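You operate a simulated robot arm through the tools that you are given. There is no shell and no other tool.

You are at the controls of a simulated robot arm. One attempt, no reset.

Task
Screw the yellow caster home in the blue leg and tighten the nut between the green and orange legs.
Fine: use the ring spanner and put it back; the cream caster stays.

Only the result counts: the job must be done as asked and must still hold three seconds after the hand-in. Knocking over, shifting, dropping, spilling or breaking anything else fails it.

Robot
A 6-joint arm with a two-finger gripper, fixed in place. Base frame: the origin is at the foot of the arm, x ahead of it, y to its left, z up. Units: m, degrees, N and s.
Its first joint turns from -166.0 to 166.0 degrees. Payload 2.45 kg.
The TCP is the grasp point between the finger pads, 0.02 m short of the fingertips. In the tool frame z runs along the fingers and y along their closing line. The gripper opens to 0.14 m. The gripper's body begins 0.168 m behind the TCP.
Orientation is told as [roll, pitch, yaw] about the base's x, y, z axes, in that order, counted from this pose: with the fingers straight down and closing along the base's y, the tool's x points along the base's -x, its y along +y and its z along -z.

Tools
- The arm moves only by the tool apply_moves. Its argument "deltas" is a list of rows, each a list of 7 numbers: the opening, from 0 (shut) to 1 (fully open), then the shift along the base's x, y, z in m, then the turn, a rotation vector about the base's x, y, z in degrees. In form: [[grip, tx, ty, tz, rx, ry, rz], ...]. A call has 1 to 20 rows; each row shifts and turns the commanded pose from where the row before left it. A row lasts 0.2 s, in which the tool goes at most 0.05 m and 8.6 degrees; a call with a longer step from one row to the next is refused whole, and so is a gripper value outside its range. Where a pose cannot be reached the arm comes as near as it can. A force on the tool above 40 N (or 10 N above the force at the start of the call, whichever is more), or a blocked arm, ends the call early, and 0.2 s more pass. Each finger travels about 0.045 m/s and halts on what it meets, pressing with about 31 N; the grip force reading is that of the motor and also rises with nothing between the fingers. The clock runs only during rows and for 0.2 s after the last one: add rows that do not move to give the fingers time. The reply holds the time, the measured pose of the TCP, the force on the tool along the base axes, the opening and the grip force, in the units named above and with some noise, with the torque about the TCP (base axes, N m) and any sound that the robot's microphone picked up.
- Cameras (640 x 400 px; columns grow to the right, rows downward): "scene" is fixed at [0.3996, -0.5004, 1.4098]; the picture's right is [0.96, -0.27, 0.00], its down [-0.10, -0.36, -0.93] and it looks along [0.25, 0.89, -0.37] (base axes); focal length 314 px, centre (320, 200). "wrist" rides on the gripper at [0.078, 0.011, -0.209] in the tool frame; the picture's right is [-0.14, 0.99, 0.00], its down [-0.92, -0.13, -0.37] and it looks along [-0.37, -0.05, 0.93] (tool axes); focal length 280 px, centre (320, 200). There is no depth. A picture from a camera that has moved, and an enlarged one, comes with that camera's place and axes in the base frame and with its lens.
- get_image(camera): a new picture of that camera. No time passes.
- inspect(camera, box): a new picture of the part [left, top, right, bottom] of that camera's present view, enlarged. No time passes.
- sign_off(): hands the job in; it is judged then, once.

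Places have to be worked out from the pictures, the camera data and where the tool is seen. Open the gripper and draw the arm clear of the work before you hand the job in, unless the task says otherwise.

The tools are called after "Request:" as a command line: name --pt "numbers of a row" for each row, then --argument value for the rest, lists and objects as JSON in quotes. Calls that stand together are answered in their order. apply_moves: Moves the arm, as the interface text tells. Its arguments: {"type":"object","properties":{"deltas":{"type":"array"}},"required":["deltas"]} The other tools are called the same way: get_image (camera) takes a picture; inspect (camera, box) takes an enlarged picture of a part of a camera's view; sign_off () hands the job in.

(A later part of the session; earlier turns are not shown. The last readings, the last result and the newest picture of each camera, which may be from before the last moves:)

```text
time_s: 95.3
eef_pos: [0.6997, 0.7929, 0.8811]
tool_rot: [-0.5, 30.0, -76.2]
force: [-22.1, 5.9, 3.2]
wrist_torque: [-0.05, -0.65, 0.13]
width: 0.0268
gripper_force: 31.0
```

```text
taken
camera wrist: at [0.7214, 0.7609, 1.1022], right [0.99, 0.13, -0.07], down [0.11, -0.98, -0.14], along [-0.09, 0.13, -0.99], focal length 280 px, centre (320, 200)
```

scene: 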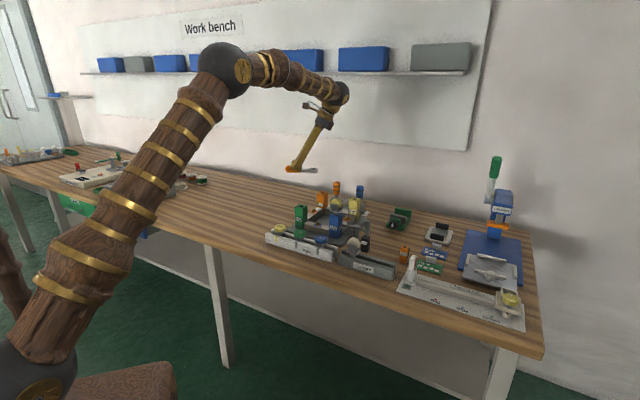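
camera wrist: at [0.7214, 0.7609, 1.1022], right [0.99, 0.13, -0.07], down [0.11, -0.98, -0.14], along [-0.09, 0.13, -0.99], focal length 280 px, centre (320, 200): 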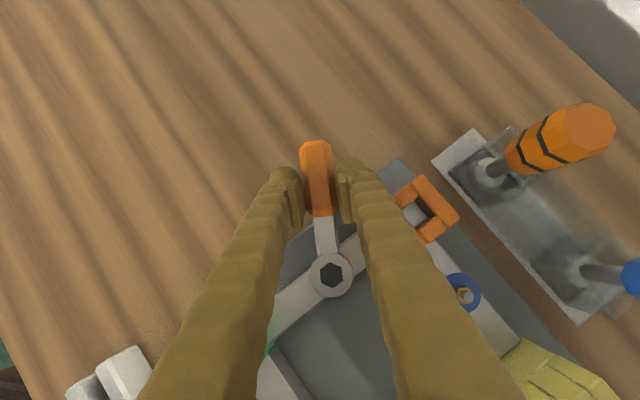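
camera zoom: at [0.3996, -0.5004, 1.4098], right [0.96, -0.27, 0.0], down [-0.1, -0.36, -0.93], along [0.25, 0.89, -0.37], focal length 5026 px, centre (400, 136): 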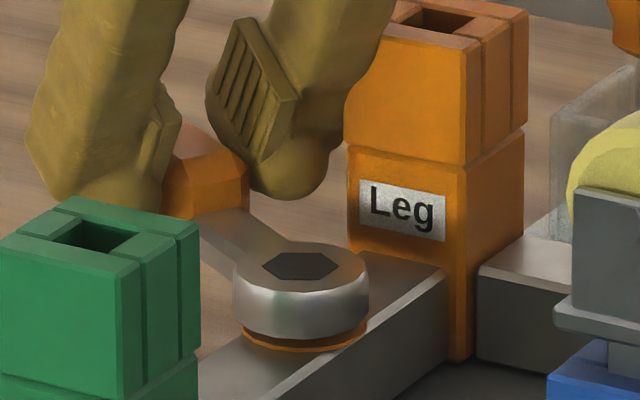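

The force pattern (22 N acting about 3 cm above the TCP, at leg-top height) says a finger touched the orange leg, not the nut. I back off at once.

Request:
apply_moves --pt "0 -0.00433 -0.00123 0 0 0 4" --pt "0 -0.00422 -0.00153 0 0 0 4" --pt "0 0 0 0 0 0 0"

Request:
inspect --camera "scene" --box '[300, 192, 330, 216]'

Request:
inspect --camera "wrist" --box '[260, 150, 420, 310]'

```text
time_s: 96.1
eef_pos: [0.6935, 0.7894, 0.8812]
tool_rot: [-0.3, 30.1, -68.1]
force: [-0.1, 0.7, -1.6]
wrist_torque: [0.0, 0.04, 0.01]
width: 0.0266
gripper_force: 30.7
```

```text
16.00 times, centred on (315, 204) of scene
camera zoom: at [0.3996, -0.5004, 1.4098], right [0.96, -0.27, 0.0], down [-0.1, -0.36, -0.93], along [0.25, 0.89, -0.37], focal length 5026 px, centre (400, 136)
```

zoom: 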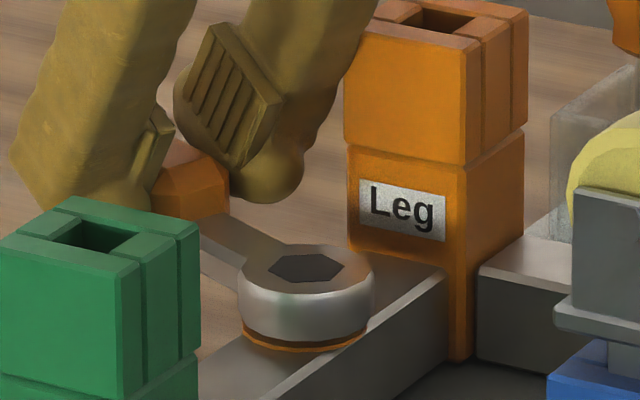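

```text
2.50 times, centred on (340, 230) of wrist
camera zoom: at [0.7188, 0.7608, 1.1017], right [0.96, 0.26, -0.07], down [0.25, -0.96, -0.14], along [-0.11, 0.12, -0.99], focal length 701 px, centre (270, 125)
```

zoom: 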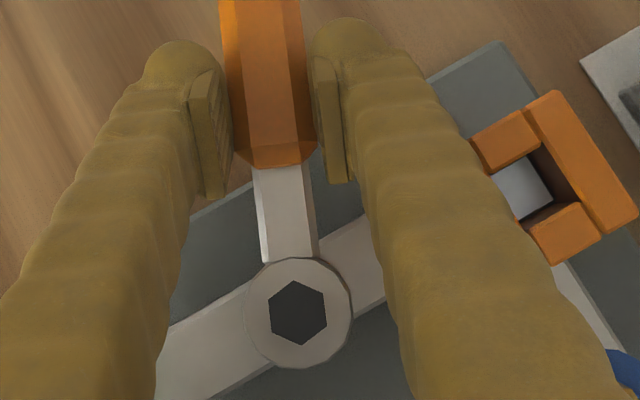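

Backed off cleanly; the leg hasn't moved. I lift the ring to see whether the nut turned at all.

Request:
apply_moves --pt "0 0 0 0.01 0 0 0" --pt "0 0 0 0.015 0 0 0" --pt "0 0 0 0 0 0 0"

Request:
inspect --camera "scene" --box '[300, 192, 330, 216]'

```text
time_s: 96.9
eef_pos: [0.6965, 0.7912, 0.907]
tool_rot: [-0.4, 30.0, -68.2]
force: [-0.1, -0.1, -0.6]
wrist_torque: [0.0, 0.02, -0.01]
width: 0.0266
gripper_force: 31.4
```

```text
16.00 times, centred on (315, 204) of scene
camera zoom: at [0.3996, -0.5004, 1.4098], right [0.96, -0.27, 0.0], down [-0.1, -0.36, -0.93], along [0.25, 0.89, -0.37], focal length 5026 px, centre (400, 136)
```

zoom: 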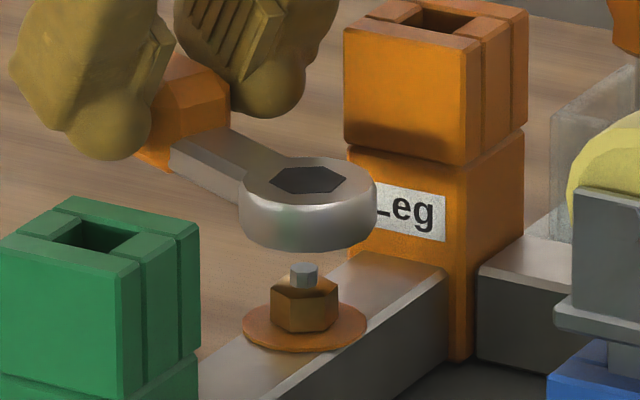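

The nut turned with the ring, so the socket drives it; it still runs freely. I lift clear, swing back counter-clockwise to θ≈164°, and offset outward to re-check the nut's position and corners.

Request:
apply_moves --pt "0 0 0 0.025 0 0 0" --pt "0 0 0 0.025 0 0 0" --pt "0 -0.0076 -0.00363 0 0 0 7.46" --pt "0 -0.00697 -0.00453 0 0 0 7.46" --pt "0 -0.00641 -0.00547 0 0 0 7.46" --pt "0 -0.00557 -0.00617 0 0 0 7.46" --pt "0 -0.00479 -0.00693 0 0 0 7.46" --pt "0 -0.0038 -0.00739 0 0 0 7.46" --pt "0 -0.00285 -0.00793 0 0 0 7.46" --pt "0 -0.0433 0.0124 0 0 0 0" --pt "0 0 0 0 0 0 0"

Request:
get_image --camera "wrist"

Request:
inspect --camera "wrist" --box '[270, 240, 390, 340]'

```text
time_s: 99.3
eef_pos: [0.6139, 0.7609, 0.9551]
tool_rot: [-0.3, 30.1, -15.8]
force: [0.9, 0.1, -0.5]
wrist_torque: [0.0, 0.02, 0.0]
width: 0.0269
gripper_force: 30.8
```

```text
taken
camera wrist: at [0.6538, 0.763, 1.1769], right [0.38, 0.92, -0.07], down [0.91, -0.39, -0.14], along [-0.16, -0.01, -0.99], focal length 280 px, centre (320, 200)
```

wrist: 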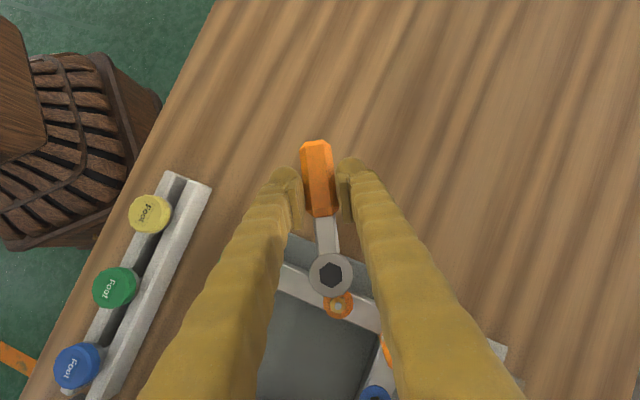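

```text
4.00 times, centred on (330, 290) of wrist
camera zoom: at [0.6538, 0.763, 1.1769], right [0.38, 0.92, -0.07], down [0.91, -0.39, -0.14], along [-0.16, -0.01, -0.99], focal length 1122 px, centre (280, -160)
```

zoom: 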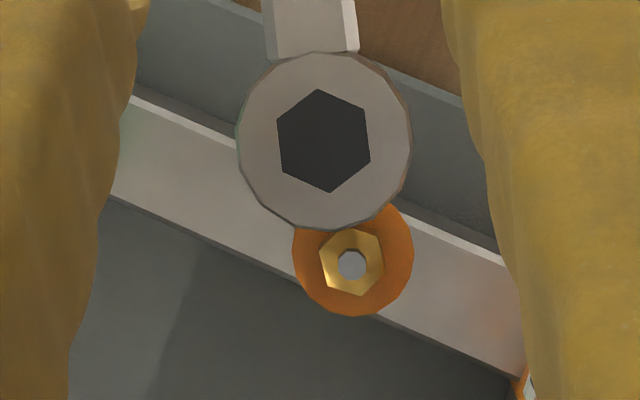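

Request:
inspect --camera "wrist" --box '[320, 288, 360, 323]'

Request:
inspect --camera "wrist" --box '[305, 250, 355, 295]'

```text
11.43 times, centred on (340, 306) of wrist
camera zoom: at [0.6538, 0.763, 1.1769], right [0.38, 0.92, -0.07], down [0.91, -0.39, -0.14], along [-0.16, -0.01, -0.99], focal length 3204 px, centre (91, -1006)
```

zoom: 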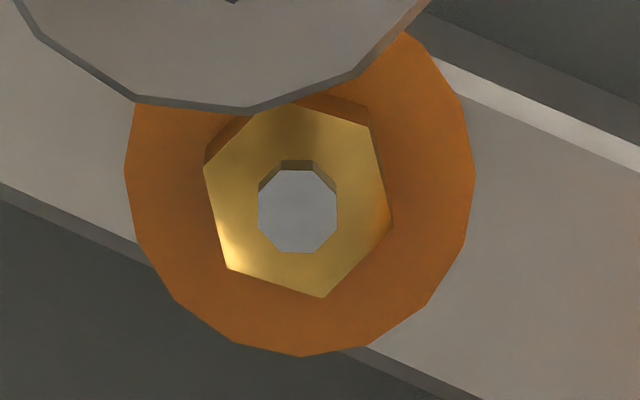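

```text
8.89 times, centred on (330, 272) of wrist
camera zoom: at [0.6538, 0.763, 1.1769], right [0.38, 0.92, -0.07], down [0.91, -0.39, -0.14], along [-0.16, -0.01, -0.99], focal length 2492 px, centre (231, -444)
```

zoom: 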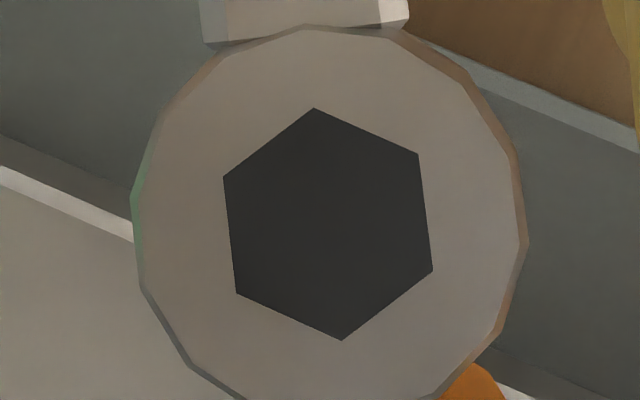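

The nut turned about 26° (its corner is now at ~170°) and the ring lags it by 6°. I turn 6° more to align, move over the nut, and lower to just above it.

Request:
apply_moves --pt "0 0.0195 -0.0089 0 0 0 6" --pt "0 0.0196 -0.0089 0 0 0 0" --pt "0 0 0 -0.02 0 0 0" --pt "0 0 0 -0.02 0 0 0" --pt "0 0 0 -0.013 0 0 0" --pt "0 0 0 0 0 0 0"

Request:
inspect --camera "scene" --box '[300, 192, 330, 216]'

Request:
inspect --camera "wrist" --box '[260, 150, 420, 310]'

```text
time_s: 100.7
eef_pos: [0.6518, 0.7444, 0.9037]
tool_rot: [-0.3, 30.1, -9.9]
force: [-0.1, 0.7, -1.1]
wrist_torque: [0.04, -0.03, -0.02]
width: 0.0268
gripper_force: 31.7
```

```text
16.00 times, centred on (315, 204) of scene
camera zoom: at [0.3996, -0.5004, 1.4098], right [0.96, -0.27, 0.0], down [-0.1, -0.36, -0.93], along [0.25, 0.89, -0.37], focal length 5026 px, centre (400, 136)
```

zoom: 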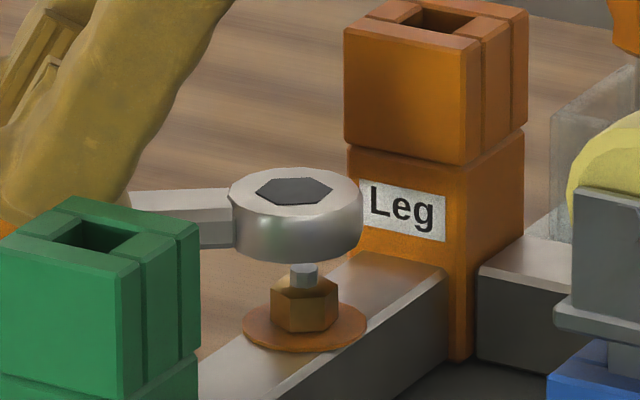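

```text
2.50 times, centred on (340, 230) of wrist
camera zoom: at [0.69, 0.7493, 1.1242], right [0.28, 0.96, -0.07], down [0.95, -0.29, -0.14], along [-0.16, -0.03, -0.99], focal length 701 px, centre (270, 125)
```

zoom: 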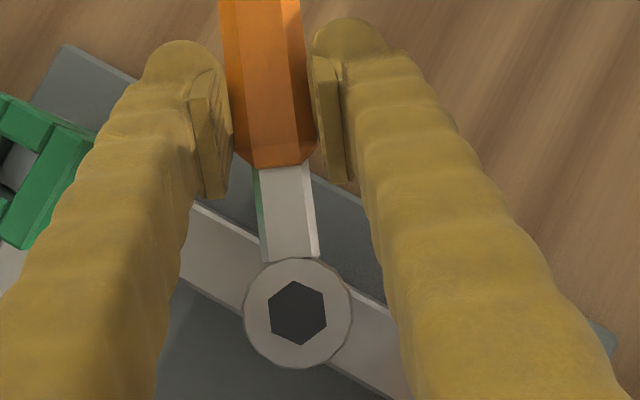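

The ring sits about 2 mm to the left of the nut. I correct by (+2.0, −0.3) mm and lower in small steps.

Request:
apply_moves --pt "0 0.002 -0.0003 0 0 0 0" --pt "0 0 0 -0.005 0 0 0" --pt "0 0 0 -0.004 0 0 0" --pt "0 0 0 0 0 0 0"

Request:
inspect --camera "scene" --box '[300, 192, 330, 216]'

```text
time_s: 101.7
eef_pos: [0.6533, 0.7441, 0.8941]
tool_rot: [-0.3, 30.1, -10.0]
force: [1.1, -0.1, -1.9]
wrist_torque: [0.0, 0.02, -0.02]
width: 0.0266
gripper_force: 31.0
```

```text
16.00 times, centred on (315, 204) of scene
camera zoom: at [0.3996, -0.5004, 1.4098], right [0.96, -0.27, 0.0], down [-0.1, -0.36, -0.93], along [0.25, 0.89, -0.37], focal length 5026 px, centre (400, 136)
```

zoom: 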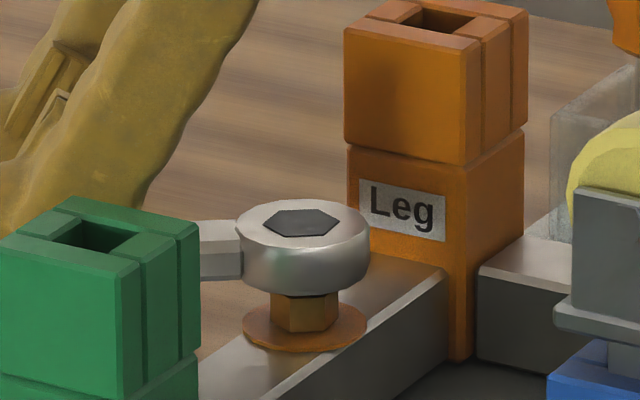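

Centred. I lower the rest of the way.

Request:
apply_moves --pt "0 0 0 -0.003 0 0 0" --pt "0 0 0 -0.003 0 0 0" --pt "0 0 0 0 0 0 0"

Request:
apply_moves --pt "0 0 0 -0.002 0 0 0" --pt "0 0 0 -0.002 0 0 0" --pt "0 0 0 -0.002 0 0 0" --pt "0 0 0 0 0 0 0"

Request:
inspect --camera "scene" --box '[300, 192, 330, 216]'

```text
time_s: 102.5
eef_pos: [0.6525, 0.7442, 0.8888]
tool_rot: [-0.4, 30.0, -9.9]
force: [0.4, 0.7, -1.5]
wrist_torque: [-0.01, -0.01, 0.0]
width: 0.0268
gripper_force: 30.7
```

```text
time_s: 103.5
eef_pos: [0.6524, 0.7429, 0.8835]
tool_rot: [-0.3, 29.9, -9.9]
force: [0.4, 0.0, -0.8]
wrist_torque: [0.03, 0.0, 0.01]
width: 0.0267
gripper_force: 31.7
```

```text
16.00 times, centred on (315, 204) of scene
camera zoom: at [0.3996, -0.5004, 1.4098], right [0.96, -0.27, 0.0], down [-0.1, -0.36, -0.93], along [0.25, 0.89, -0.37], focal length 5026 px, centre (400, 136)
```

zoom: 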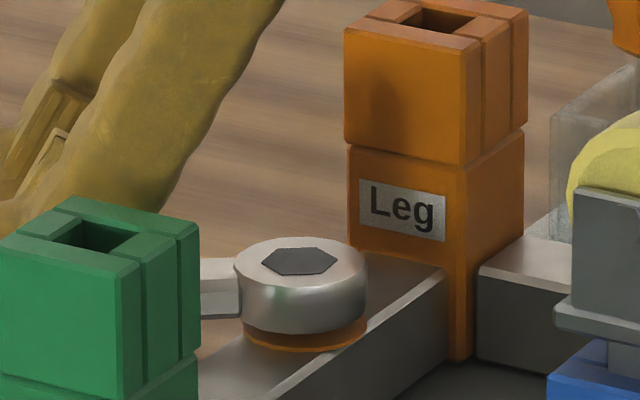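

Engaged. I trim 0.8 mm, lower 2 mm, and sweep the handle clockwise 20° about the nut.

Request:
apply_moves --pt "0 0.0008 0 -0.002 0 0 0" --pt "0 0.00093 0.0044 0 0 0 -4" --pt "0 0.00124 0.00432 0 0 0 -4" --pt "0 0.00154 0.00422 0 0 0 -4" --pt "0 0.00183 0.00411 0 0 0 -4" --pt "0 0.00211 0.00397 0 0 0 -4" --pt "0 0 0 0 0 0 0"

Request:
inspect --camera "scene" --box '[300, 192, 330, 216]'

```text
time_s: 105.1
eef_pos: [0.6614, 0.7648, 0.8814]
tool_rot: [-0.3, 30.0, -30.1]
force: [0.0, -0.1, -0.6]
wrist_torque: [-0.02, 0.01, 0.02]
width: 0.0266
gripper_force: 31.2
```

```text
16.00 times, centred on (315, 204) of scene
camera zoom: at [0.3996, -0.5004, 1.4098], right [0.96, -0.27, 0.0], down [-0.1, -0.36, -0.93], along [0.25, 0.89, -0.37], focal length 5026 px, centre (400, 136)
```

zoom: 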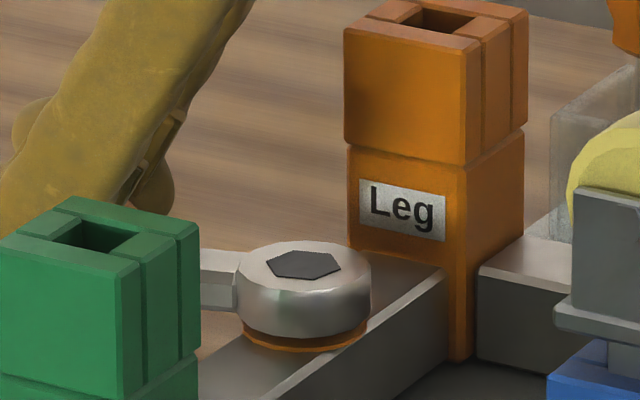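

Request:
apply_moves --pt "0 0.00238 0.00381 0 0 0 -4" --pt "0 0.00264 0.00364 0 0 0 -4" --pt "0 0.00289 0.00344 0 0 0 -4" --pt "0 0.00312 0.00323 0 0 0 -4" --pt "0 0.00334 0.00301 0 0 0 -4" --pt "0 0 0 0 0 0 0"

Request:
inspect --camera "scene" --box '[300, 192, 330, 216]'

```text
time_s: 106.5
eef_pos: [0.6752, 0.7826, 0.8808]
tool_rot: [-0.4, 30.1, -50.0]
force: [0.6, 0.5, -0.6]
wrist_torque: [0.03, 0.01, -0.01]
width: 0.0269
gripper_force: 31.4
```

```text
16.00 times, centred on (315, 204) of scene
camera zoom: at [0.3996, -0.5004, 1.4098], right [0.96, -0.27, 0.0], down [-0.1, -0.36, -0.93], along [0.25, 0.89, -0.37], focal length 5026 px, centre (400, 136)
```

zoom: 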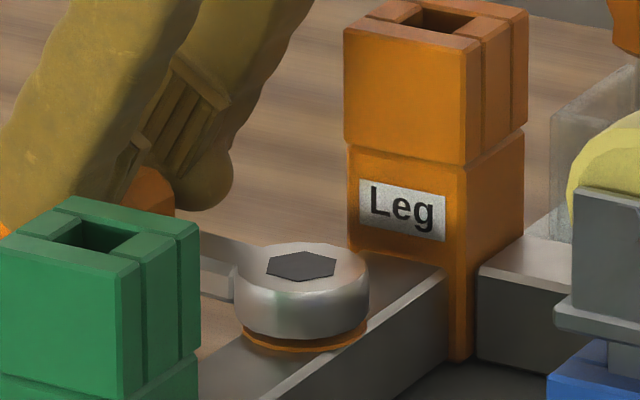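

No resistance yet. I continue to θ≈110°.

Request:
apply_moves --pt "0 0.00354 0.00277 0 0 0 -4" --pt "0 0.00373 0.00251 0 0 0 -4" --pt "0 0.00389 0.00225 0 0 0 -4" --pt "0 0.00404 0.00197 0 0 0 -4" --pt "0 0.00417 0.00169 0 0 0 -4" --pt "0 0 0 0 0 0 0"

Request:
inspect --camera "scene" --box '[300, 192, 330, 216]'

```text
time_s: 107.9
eef_pos: [0.6944, 0.7936, 0.8821]
tool_rot: [-0.3, 30.0, -70.0]
force: [-0.4, -0.5, -0.9]
wrist_torque: [0.0, 0.01, 0.0]
width: 0.0267
gripper_force: 30.8
```

```text
16.00 times, centred on (315, 204) of scene
camera zoom: at [0.3996, -0.5004, 1.4098], right [0.96, -0.27, 0.0], down [-0.1, -0.36, -0.93], along [0.25, 0.89, -0.37], focal length 5026 px, centre (400, 136)
```

zoom: 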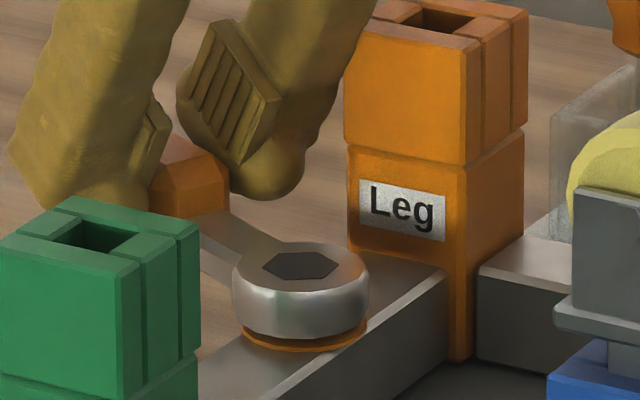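

That was another free stroke (about 54° of nut turn). I lift just clear of the bolt, swing back to θ≈173°, and check alignment for the next stroke.

Request:
apply_moves --pt "0 0 0 0.012 0 0 0" --pt "0 0 0 0.013 0 0 0" --pt "0 -0.00811 -0.0036 0 0 0 7.875" --pt "0 -0.00749 -0.00465 0 0 0 7.875" --pt "0 -0.00679 -0.00563 0 0 0 7.875" --pt "0 -0.00599 -0.00655 0 0 0 7.875" --pt "0 -0.00503 -0.00731 0 0 0 7.875" --pt "0 -0.00396 -0.00788 0 0 0 7.875" --pt "0 -0.00285 -0.00835 0 0 0 7.875" --pt "0 -0.00168 -0.00871 0 0 0 7.875" --pt "0 0 0 0 0 0 0"

Request:
inspect --camera "scene" --box '[300, 192, 330, 216]'

Request:
inspect --camera "wrist" --box '[270, 230, 390, 330]'

```text
time_s: 110.3
eef_pos: [0.6522, 0.7403, 0.9056]
tool_rot: [-0.3, 30.1, -6.8]
force: [0.5, 0.3, -0.7]
wrist_torque: [-0.03, 0.01, 0.02]
width: 0.0268
gripper_force: 31.7
```

```text
16.00 times, centred on (315, 204) of scene
camera zoom: at [0.3996, -0.5004, 1.4098], right [0.96, -0.27, 0.0], down [-0.1, -0.36, -0.93], along [0.25, 0.89, -0.37], focal length 5026 px, centre (400, 136)
```

zoom: 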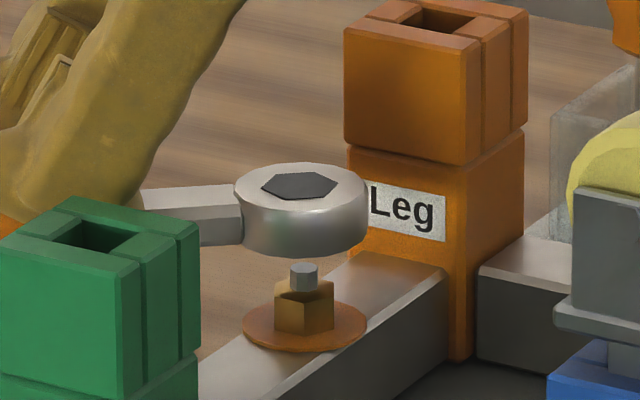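

```text
4.00 times, centred on (330, 280) of wrist
camera zoom: at [0.6905, 0.7473, 1.1259], right [0.23, 0.97, -0.07], down [0.96, -0.24, -0.14], along [-0.15, -0.04, -0.99], focal length 1122 px, centre (280, -120)
```

zoom: 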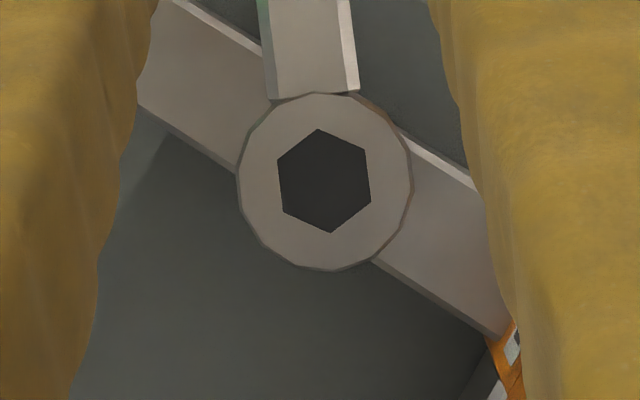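

The nut's silhouette suggests it turned less than I expected, so I offset outward again to measure its corners properly.

Request:
apply_moves --pt "0 0 0 0.04 0 0 0" --pt "0 -0.0447 0.0055 0 0 0 0" --pt "0 0 0 0 0 0 0"

Request:
inspect --camera "wrist" --box '[320, 288, 360, 323]'

Request:
inspect --camera "wrist" --box '[270, 240, 390, 340]'

Request:
inspect --camera "scene" --box '[300, 192, 330, 216]'

```text
time_s: 111.1
eef_pos: [0.6076, 0.746, 0.9482]
tool_rot: [-0.3, 30.1, -6.8]
force: [-0.2, 0.0, -0.9]
wrist_torque: [0.0, 0.04, 0.0]
width: 0.0266
gripper_force: 31.0
```

```text
11.43 times, centred on (340, 306) of wrist
camera zoom: at [0.6454, 0.7539, 1.1684], right [0.23, 0.97, -0.07], down [0.96, -0.24, -0.14], along [-0.15, -0.04, -0.99], focal length 3204 px, centre (91, -1006)
```

zoom: 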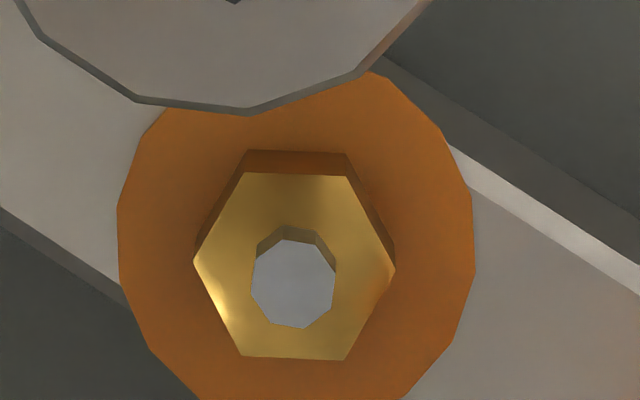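

```text
4.00 times, centred on (330, 290) of wrist
camera zoom: at [0.6454, 0.7539, 1.1684], right [0.23, 0.97, -0.07], down [0.96, -0.24, -0.14], along [-0.15, -0.04, -0.99], focal length 1122 px, centre (280, -160)
```

zoom: 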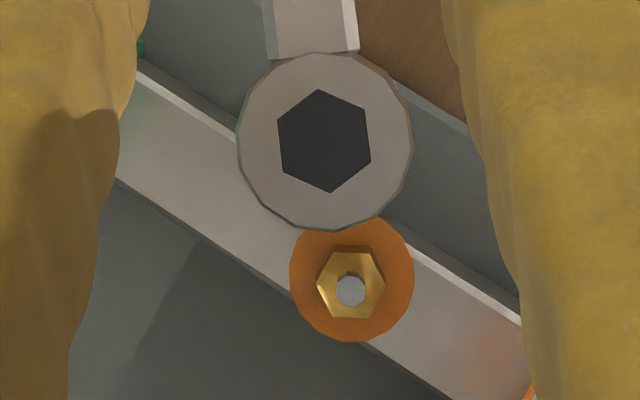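

```text
16.00 times, centred on (315, 204) of scene
camera zoom: at [0.3996, -0.5004, 1.4098], right [0.96, -0.27, 0.0], down [-0.1, -0.36, -0.93], along [0.25, 0.89, -0.37], focal length 5026 px, centre (400, 136)
```

zoom: 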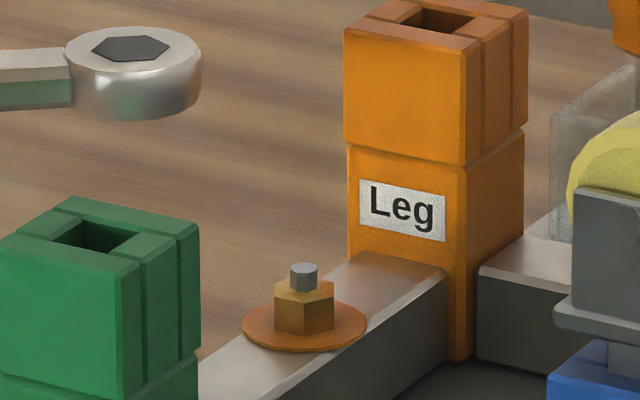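

By the corners, the nut now stands at 135°/75°, i.e. about 60° clockwise from the start. I re-engage with the ring aligned at θ≈135° to feel whether it is already tight.

Request:
apply_moves --pt "0 0.01276 0.00628 0 0 0 -7.56" --pt "0 0.01276 0.00628 0 0 0 -7.56" --pt "0 0.01276 0.00628 0 0 0 -7.56" --pt "0 0.01276 0.00628 0 0 0 -7.56" --pt "0 0.01276 0.00628 0 0 0 -7.56" --pt "0 0 0 -0.02 0 0 0" --pt "0 0 0 -0.023 0 0 0" --pt "0 0 0 0 0 0 0"

Request:
inspect --camera "scene" --box '[300, 192, 330, 216]'

Request:
inspect --camera "wrist" --box '[270, 230, 390, 330]'

```text
time_s: 112.9
eef_pos: [0.6711, 0.7781, 0.902]
tool_rot: [-0.4, 30.0, -44.7]
force: [-0.2, 0.3, -1.2]
wrist_torque: [0.03, -0.03, 0.01]
width: 0.0267
gripper_force: 30.6
```

```text
16.00 times, centred on (315, 204) of scene
camera zoom: at [0.3996, -0.5004, 1.4098], right [0.96, -0.27, 0.0], down [-0.1, -0.36, -0.93], along [0.25, 0.89, -0.37], focal length 5026 px, centre (400, 136)
```

zoom: 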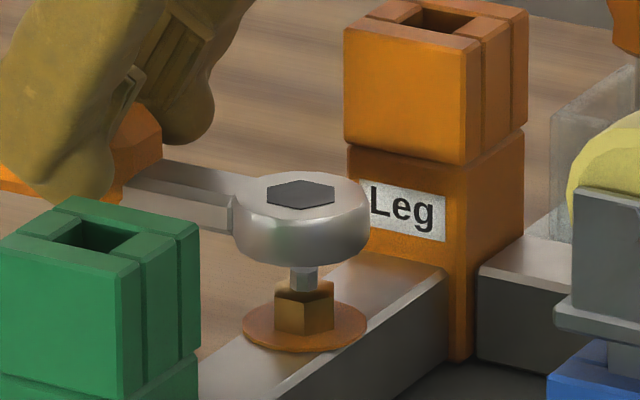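

```text
4.00 times, centred on (330, 280) of wrist
camera zoom: at [0.7058, 0.7608, 1.1231], right [0.78, 0.62, -0.07], down [0.61, -0.78, -0.14], along [-0.15, 0.06, -0.99], focal length 1122 px, centre (280, -120)
```

zoom: 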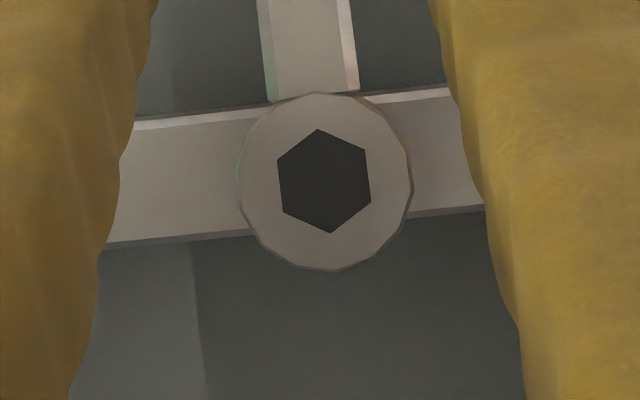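

Ring and nut line up within about 1 mm. I trim and lower onto the nut.

Request:
apply_moves --pt "0 0.0008 -0.0001 -0.006 0 0 0" --pt "0 0 0 -0.005 0 0 0" --pt "0 0 0 -0.004 0 0 0" --pt "0 0 0 -0.003 0 0 0" --pt "0 0 0 -0.003 0 0 0" --pt "0 0 0 0 0 0 0"

Request:
inspect --camera "scene" --box '[300, 192, 330, 216]'

```text
time_s: 114.3
eef_pos: [0.6743, 0.7773, 0.883]
tool_rot: [-0.3, 30.0, -44.6]
force: [-1.6, 1.4, 0.0]
wrist_torque: [0.05, 0.01, -0.02]
width: 0.0266
gripper_force: 30.9
```

```text
16.00 times, centred on (315, 204) of scene
camera zoom: at [0.3996, -0.5004, 1.4098], right [0.96, -0.27, 0.0], down [-0.1, -0.36, -0.93], along [0.25, 0.89, -0.37], focal length 5026 px, centre (400, 136)
```

zoom: 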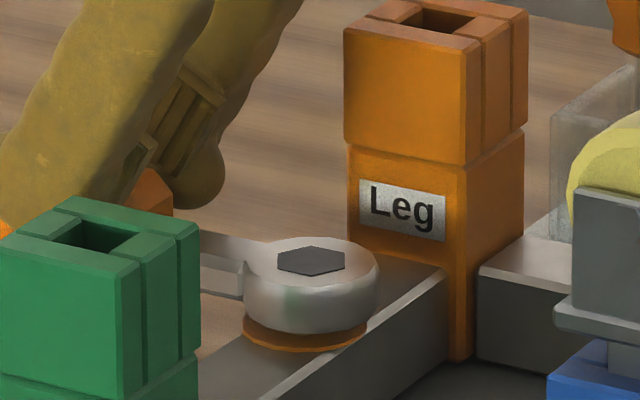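

The ring drifted about 1.9 mm to the right while lowering. I correct that and settle 1 mm lower.

Request:
apply_moves --pt "0 -0.0014 0.0004 -0.001 0 0 0" --pt "0 0 0 0 0 0 0"

Request:
inspect --camera "scene" --box '[300, 192, 330, 216]'

```text
time_s: 114.9
eef_pos: [0.6713, 0.7773, 0.881]
tool_rot: [-0.3, 30.1, -44.7]
force: [0.2, -0.2, -1.5]
wrist_torque: [0.0, -0.04, 0.01]
width: 0.0265
gripper_force: 30.8
```

```text
16.00 times, centred on (315, 204) of scene
camera zoom: at [0.3996, -0.5004, 1.4098], right [0.96, -0.27, 0.0], down [-0.1, -0.36, -0.93], along [0.25, 0.89, -0.37], focal length 5026 px, centre (400, 136)
```

zoom: 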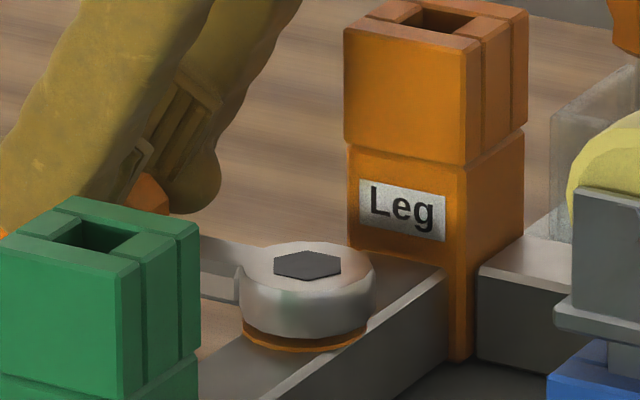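

Request:
apply_moves --pt "0 -0.0006 0.0001 0 0 0 0" --pt "0 0.00327 0.00308 0 0 0 -4" --pt "0 0.00348 0.00285 0 0 0 -4" --pt "0 0.00367 0.0026 0 0 0 -4" --pt "0 0 0 0 0 0 0"

Request:
inspect --camera "scene" --box '[300, 192, 330, 216]'

```text
time_s: 116.1
eef_pos: [0.681, 0.7858, 0.8818]
tool_rot: [-0.4, 29.9, -56.7]
force: [-0.3, -0.6, -0.3]
wrist_torque: [0.02, -0.01, -0.02]
width: 0.0268
gripper_force: 30.5
```

```text
16.00 times, centred on (315, 204) of scene
camera zoom: at [0.3996, -0.5004, 1.4098], right [0.96, -0.27, 0.0], down [-0.1, -0.36, -0.93], along [0.25, 0.89, -0.37], focal length 5026 px, centre (400, 136)
```

zoom: 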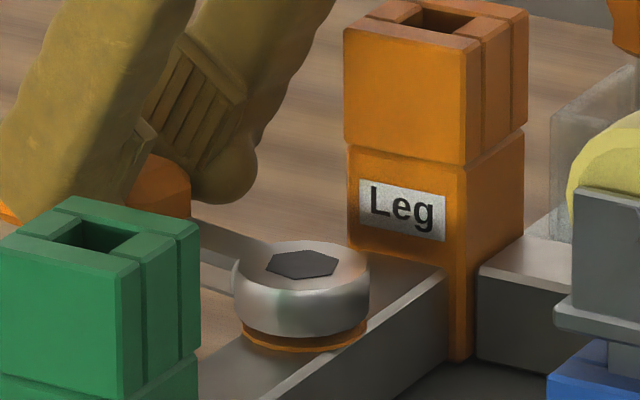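

Request:
apply_moves --pt "0 0.00384 0.00234 0 0 0 -4" --pt "0 0.00399 0.00206 0 0 0 -4" --pt "0 0.00413 0.00178 0 0 0 -4" --pt "0 0 0 0 0 0 0"

Request:
inspect --camera "scene" --box '[300, 192, 330, 216]'

```text
time_s: 117.1
eef_pos: [0.6933, 0.7929, 0.8809]
tool_rot: [-0.4, 30.0, -68.7]
force: [-0.3, -0.2, -1.0]
wrist_torque: [0.04, 0.03, 0.02]
width: 0.0268
gripper_force: 31.2
```

```text
16.00 times, centred on (315, 204) of scene
camera zoom: at [0.3996, -0.5004, 1.4098], right [0.96, -0.27, 0.0], down [-0.1, -0.36, -0.93], along [0.25, 0.89, -0.37], focal length 5026 px, centre (400, 136)
```

zoom: 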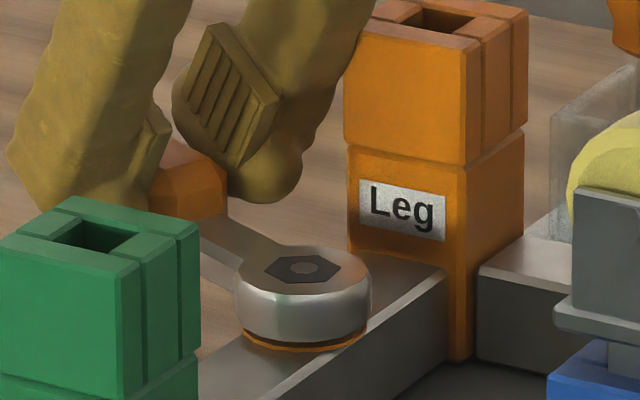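

Still no resistance. I lift and check how far the nut turned this time.

Request:
apply_moves --pt "0 0 0 0.012 0 0 0" --pt "0 0 0 0.014 0 0 0" --pt "0 0 0 0 0 0 0"

Request:
inspect --camera "scene" --box '[300, 192, 330, 216]'

```text
time_s: 117.9
eef_pos: [0.6933, 0.7925, 0.9077]
tool_rot: [-0.4, 30.0, -68.7]
force: [-0.1, -0.2, -0.8]
wrist_torque: [0.0, 0.05, -0.01]
width: 0.0265
gripper_force: 30.9
```

```text
16.00 times, centred on (315, 204) of scene
camera zoom: at [0.3996, -0.5004, 1.4098], right [0.96, -0.27, 0.0], down [-0.1, -0.36, -0.93], along [0.25, 0.89, -0.37], focal length 5026 px, centre (400, 136)
```

zoom: 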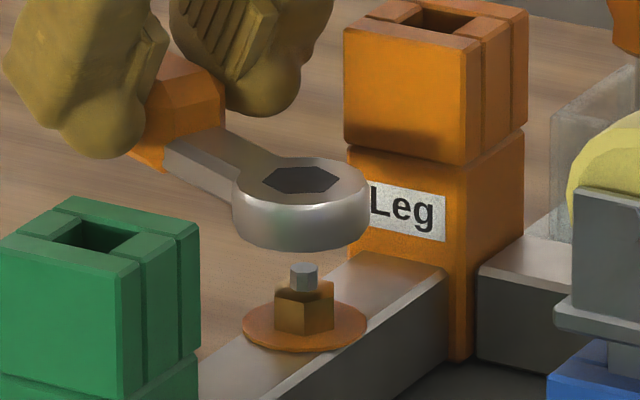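

The nut didn't turn this time: the socket has roughly 25° of play, so only long strokes drive it. I swing back to θ≈180° (15° short of the next corner at 195°) for a full-length stroke.

Request:
apply_moves --pt "0 -0.00776 -0.00364 0 0 0 7.633" --pt "0 -0.00721 -0.00464 0 0 0 7.633" --pt "0 -0.00653 -0.00555 0 0 0 7.633" --pt "0 -0.00573 -0.00637 0 0 0 7.633" --pt "0 -0.00484 -0.00708 0 0 0 7.633" --pt "0 -0.00386 -0.00766 0 0 0 7.633" --pt "0 -0.0028 -0.0081 0 0 0 7.633" --pt "0 -0.0017 -0.00841 0 0 0 7.633" --pt "0 -0.00057 -0.00855 0 0 0 7.633" --pt "0 0 0 0 0 0 0"

Request:
inspect --camera "scene" --box '[300, 192, 330, 216]'

Request:
inspect --camera "wrist" --box '[240, 130, 400, 330]'

```text
time_s: 120.1
eef_pos: [0.6535, 0.7326, 0.9061]
tool_rot: [-0.3, 30.0, 0.1]
force: [0.1, 0.5, -0.4]
wrist_torque: [-0.03, 0.0, 0.05]
width: 0.0264
gripper_force: 31.0
```

```text
16.00 times, centred on (315, 204) of scene
camera zoom: at [0.3996, -0.5004, 1.4098], right [0.96, -0.27, 0.0], down [-0.1, -0.36, -0.93], along [0.25, 0.89, -0.37], focal length 5026 px, centre (400, 136)
```

zoom: 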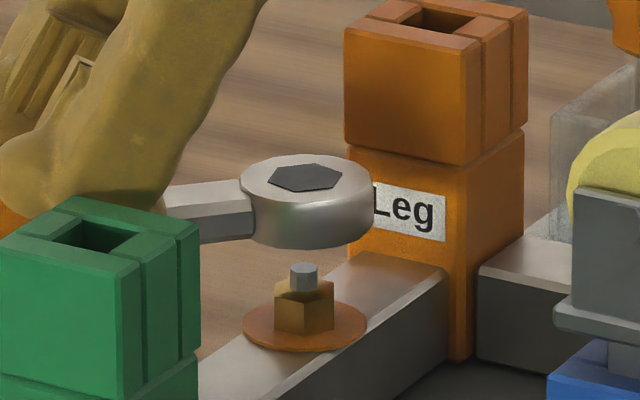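

```text
2.00 times, centred on (320, 230) of wrist
camera zoom: at [0.6907, 0.7455, 1.1277], right [0.12, 0.99, -0.07], down [0.98, -0.12, -0.14], along [-0.15, -0.06, -0.99], focal length 561 px, centre (320, 140)
```

zoom: 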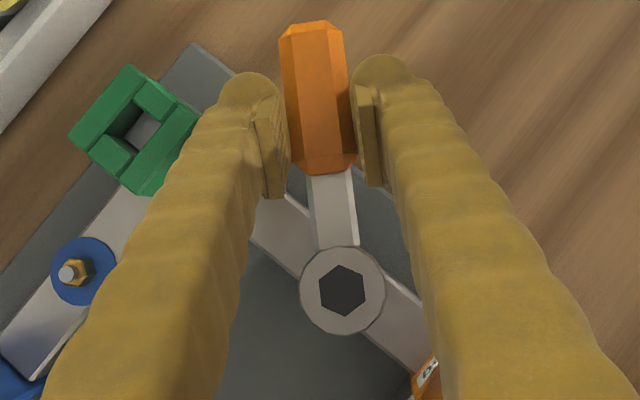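

Ring and nut agree within about 1 mm. I trim (−0.8, −1.0) mm and lower onto the nut.

Request:
apply_moves --pt "0 -0.0008 -0.001 -0.008 0 0 0" --pt "0 0 0 -0.005 0 0 0" --pt "0 0 0 -0.004 0 0 0" --pt "0 0 0 0 0 0 0"

Request:
inspect --camera "scene" --box '[300, 192, 330, 216]'

```text
time_s: 121.1
eef_pos: [0.6517, 0.7313, 0.8901]
tool_rot: [-0.3, 30.0, 0.1]
force: [0.1, -0.7, -0.8]
wrist_torque: [-0.03, 0.0, 0.0]
width: 0.0266
gripper_force: 30.9
```

```text
16.00 times, centred on (315, 204) of scene
camera zoom: at [0.3996, -0.5004, 1.4098], right [0.96, -0.27, 0.0], down [-0.1, -0.36, -0.93], along [0.25, 0.89, -0.37], focal length 5026 px, centre (400, 136)
```

zoom: 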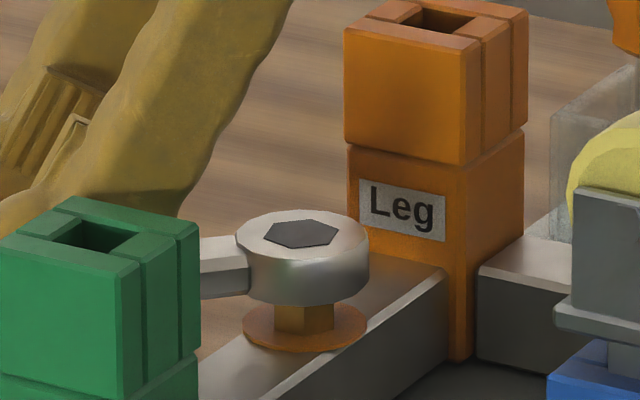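

Request:
apply_moves --pt "0 0.0004 0 -0.003 0 0 0" --pt "0 0 0 -0.003 0 0 0" --pt "0 0 0 -0.003 0 0 0" --pt "0 0 0 0 0 0 0"

Request:
inspect --camera "scene" --box '[300, 192, 330, 216]'

```text
time_s: 122.1
eef_pos: [0.6516, 0.7318, 0.8812]
tool_rot: [-0.3, 30.1, 0.0]
force: [-0.4, -0.1, -1.3]
wrist_torque: [0.0, 0.0, 0.01]
width: 0.0269
gripper_force: 31.1
```

```text
16.00 times, centred on (315, 204) of scene
camera zoom: at [0.3996, -0.5004, 1.4098], right [0.96, -0.27, 0.0], down [-0.1, -0.36, -0.93], along [0.25, 0.89, -0.37], focal length 5026 px, centre (400, 136)
```

zoom: 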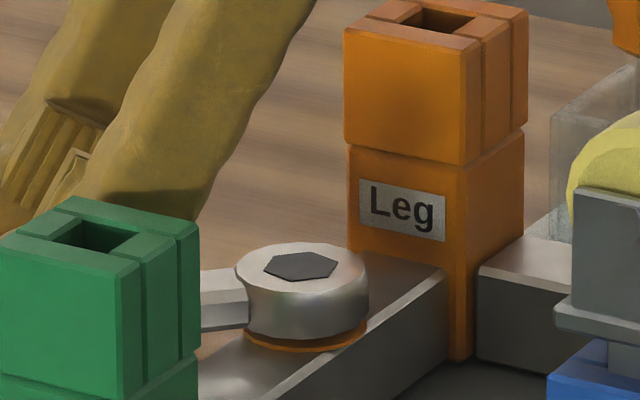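

It seated without force. I sweep clockwise in 25° parts, reading the force after each.

Request:
apply_moves --pt "0 0.00024 0.00562 0 0 0 -5" --pt "0 0.00073 0.00556 0 0 0 -5" --pt "0 0.00122 0.00549 0 0 0 -5" --pt "0 0.00169 0.00536 0 0 0 -5" --pt "0 0.00215 0.00519 0 0 0 -5" --pt "0 0 0 0 0 0 0"

Request:
inspect --camera "scene" --box '[300, 192, 330, 216]'

```text
time_s: 123.5
eef_pos: [0.6584, 0.7594, 0.8811]
tool_rot: [-0.4, 30.0, -25.1]
force: [0.1, -0.6, -1.6]
wrist_torque: [-0.03, -0.05, 0.02]
width: 0.0266
gripper_force: 31.1
```

```text
16.00 times, centred on (315, 204) of scene
camera zoom: at [0.3996, -0.5004, 1.4098], right [0.96, -0.27, 0.0], down [-0.1, -0.36, -0.93], along [0.25, 0.89, -0.37], focal length 5026 px, centre (400, 136)
```

zoom: 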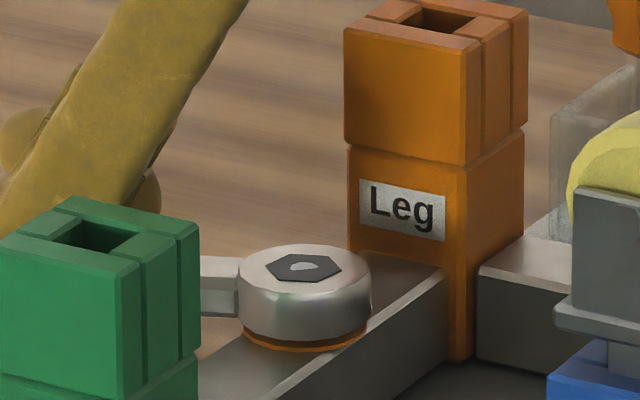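

Request:
apply_moves --pt "0 0.0026 0.00498 0 0 0 -5" --pt "0 0.00301 0.00474 0 0 0 -5" --pt "0 0.00343 0.00446 0 0 0 -5" --pt "0 0.00379 0.00414 0 0 0 -5" --pt "0 0.00414 0.00379 0 0 0 -5" --pt "0 0 0 0 0 0 0"

Request:
inspect --camera "scene" --box '[300, 192, 330, 216]'

```text
time_s: 124.9
eef_pos: [0.6767, 0.7804, 0.8811]
tool_rot: [-0.5, 30.0, -50.0]
force: [0.0, 0.6, -0.9]
wrist_torque: [-0.02, 0.02, -0.03]
width: 0.0267
gripper_force: 31.0
```

```text
16.00 times, centred on (315, 204) of scene
camera zoom: at [0.3996, -0.5004, 1.4098], right [0.96, -0.27, 0.0], down [-0.1, -0.36, -0.93], along [0.25, 0.89, -0.37], focal length 5026 px, centre (400, 136)
```

zoom: 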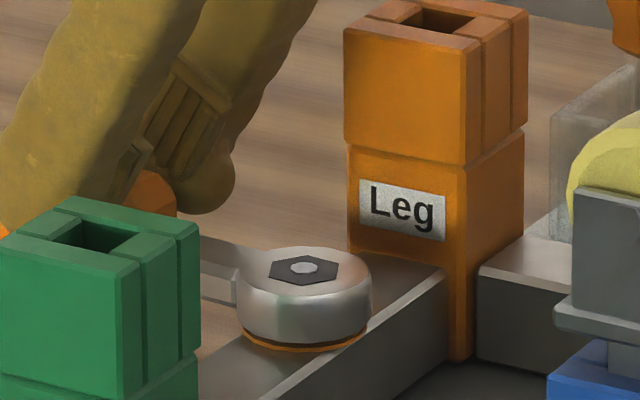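

Request:
apply_moves --pt "0 0.00446 0.00343 0 0 0 -5" --pt "0 0.00474 0.00301 0 0 0 -5" --pt "0 0.00498 0.0026 0 0 0 -5" --pt "0 0.00519 0.00215 0 0 0 -5" --pt "0 0 0 0 0 0 0"

Request:
inspect --camera "scene" --box '[300, 192, 330, 216]'

```text
time_s: 126.1
eef_pos: [0.693, 0.7928, 0.8801]
tool_rot: [-0.3, 30.0, -70.1]
force: [0.2, 0.2, -0.3]
wrist_torque: [-0.05, -0.02, 0.08]
width: 0.0268
gripper_force: 30.6
```

```text
16.00 times, centred on (315, 204) of scene
camera zoom: at [0.3996, -0.5004, 1.4098], right [0.96, -0.27, 0.0], down [-0.1, -0.36, -0.93], along [0.25, 0.89, -0.37], focal length 5026 px, centre (400, 136)
```

zoom: 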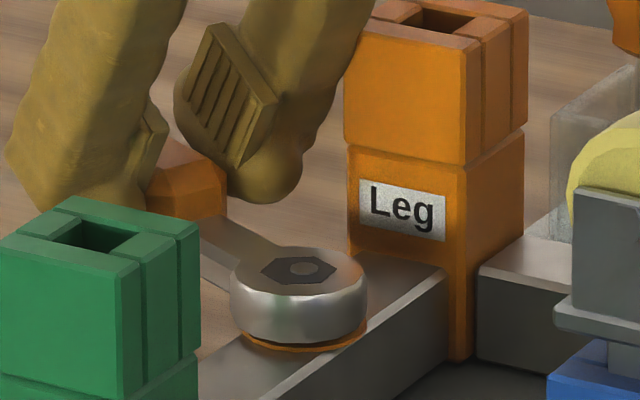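

Request:
apply_moves --pt "0 0 0 0.013 0 0 0" --pt "0 0 0 0.013 0 0 0" --pt "0 0 0 0 0 0 0"

Request:
inspect --camera "scene" --box '[300, 192, 330, 216]'

```text
time_s: 126.9
eef_pos: [0.6943, 0.7935, 0.9078]
tool_rot: [-0.3, 30.0, -70.0]
force: [0.1, 0.4, -0.7]
wrist_torque: [-0.01, 0.03, 0.02]
width: 0.0265
gripper_force: 31.0
```

```text
16.00 times, centred on (315, 204) of scene
camera zoom: at [0.3996, -0.5004, 1.4098], right [0.96, -0.27, 0.0], down [-0.1, -0.36, -0.93], along [0.25, 0.89, -0.37], focal length 5026 px, centre (400, 136)
```

zoom: 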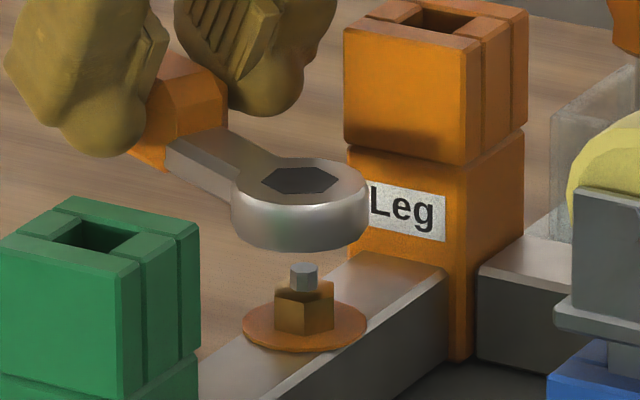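

The silhouette is ambiguous (60° looks the same as 0°). I offset outward to measure the bolt's protrusion above the nut, which shows how far the nut has run down.

Request:
apply_moves --pt "0 -0.004 0.011 0.02 0 0 0" --pt "0 -0.0114 0.0313 0.02 0 0 0" --pt "0 0 0 0 0 0 0"

Request:
inspect --camera "wrist" --box '[320, 288, 360, 323]'

Request:
inspect --camera "wrist" --box '[270, 240, 390, 340]'

```text
time_s: 127.7
eef_pos: [0.679, 0.8332, 0.9453]
tool_rot: [-0.2, 30.0, -70.1]
force: [-0.3, -0.1, -1.7]
wrist_torque: [0.04, 0.0, 0.01]
width: 0.0267
gripper_force: 30.9
```

```text
11.43 times, centred on (340, 306) of wrist
camera zoom: at [0.7029, 0.803, 1.1668], right [0.97, 0.23, -0.07], down [0.22, -0.97, -0.14], along [-0.1, 0.12, -0.99], focal length 3204 px, centre (91, -1006)
```

zoom: 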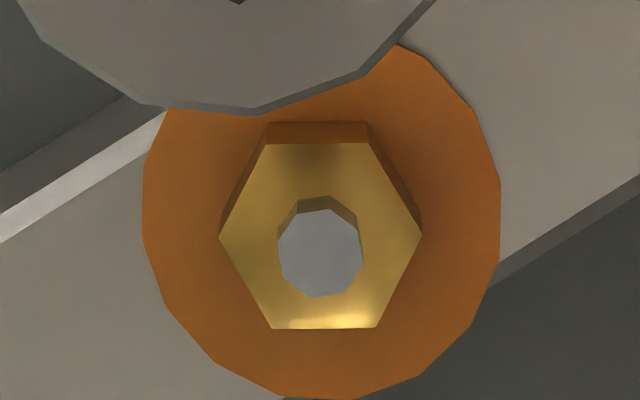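

```text
4.00 times, centred on (330, 290) of wrist
camera zoom: at [0.7029, 0.803, 1.1668], right [0.97, 0.23, -0.07], down [0.22, -0.97, -0.14], along [-0.1, 0.12, -0.99], focal length 1122 px, centre (280, -160)
```

zoom: 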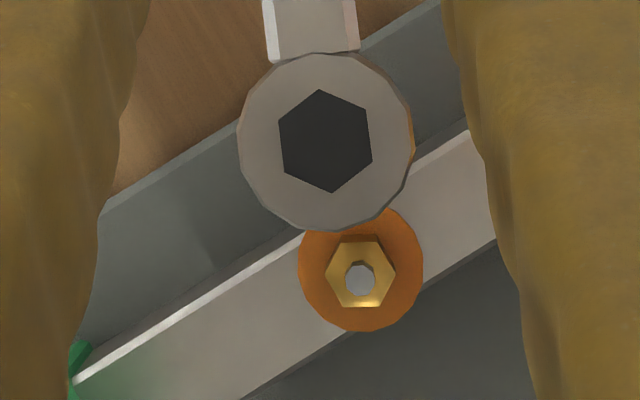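

The nut is at the same angle and height as before this stroke, so it either is tight or wasn't driven. I look closely at its seat on the washer and compare with the neighbouring nuts.

Request:
inspect --camera "scene" --box '[303, 200, 323, 216]'

Request:
inspect --camera "scene" --box '[325, 192, 361, 222]'

Request:
inspect --camera "scene" --box '[300, 205, 330, 235]'

```text
16.00 times, centred on (313, 208) of scene
camera zoom: at [0.3996, -0.5004, 1.4098], right [0.96, -0.27, 0.0], down [-0.1, -0.36, -0.93], along [0.25, 0.89, -0.37], focal length 5026 px, centre (432, 72)
```

zoom: 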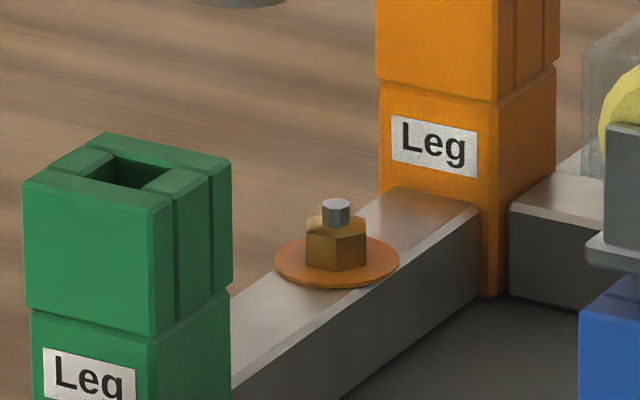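

```text
13.33 times, centred on (343, 207) of scene
camera zoom: at [0.3996, -0.5004, 1.4098], right [0.96, -0.27, 0.0], down [-0.1, -0.36, -0.93], along [0.25, 0.89, -0.37], focal length 4188 px, centre (13, 107)
```

zoom: 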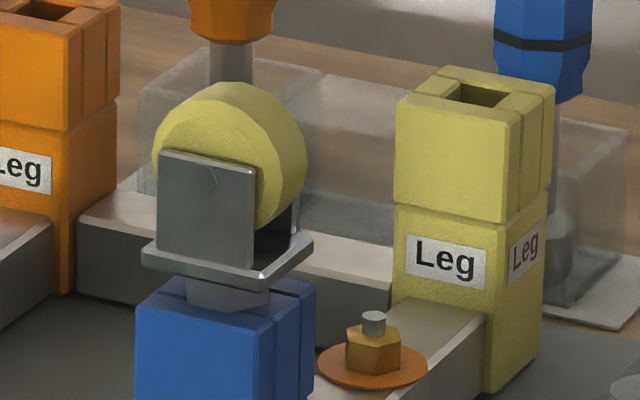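

```text
13.33 times, centred on (315, 220) of scene
camera zoom: at [0.3996, -0.5004, 1.4098], right [0.96, -0.27, 0.0], down [-0.1, -0.36, -0.93], along [0.25, 0.89, -0.37], focal length 4188 px, centre (387, -67)
```

zoom: 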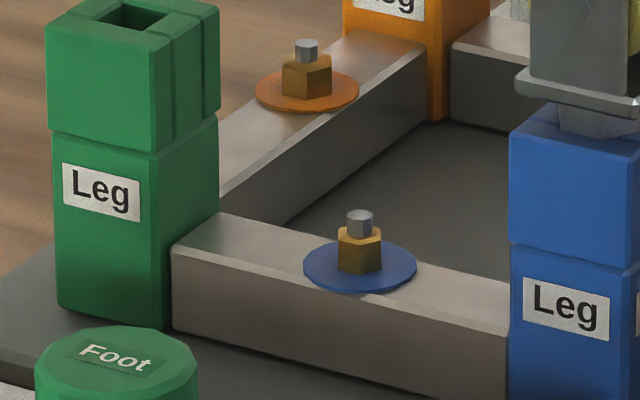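

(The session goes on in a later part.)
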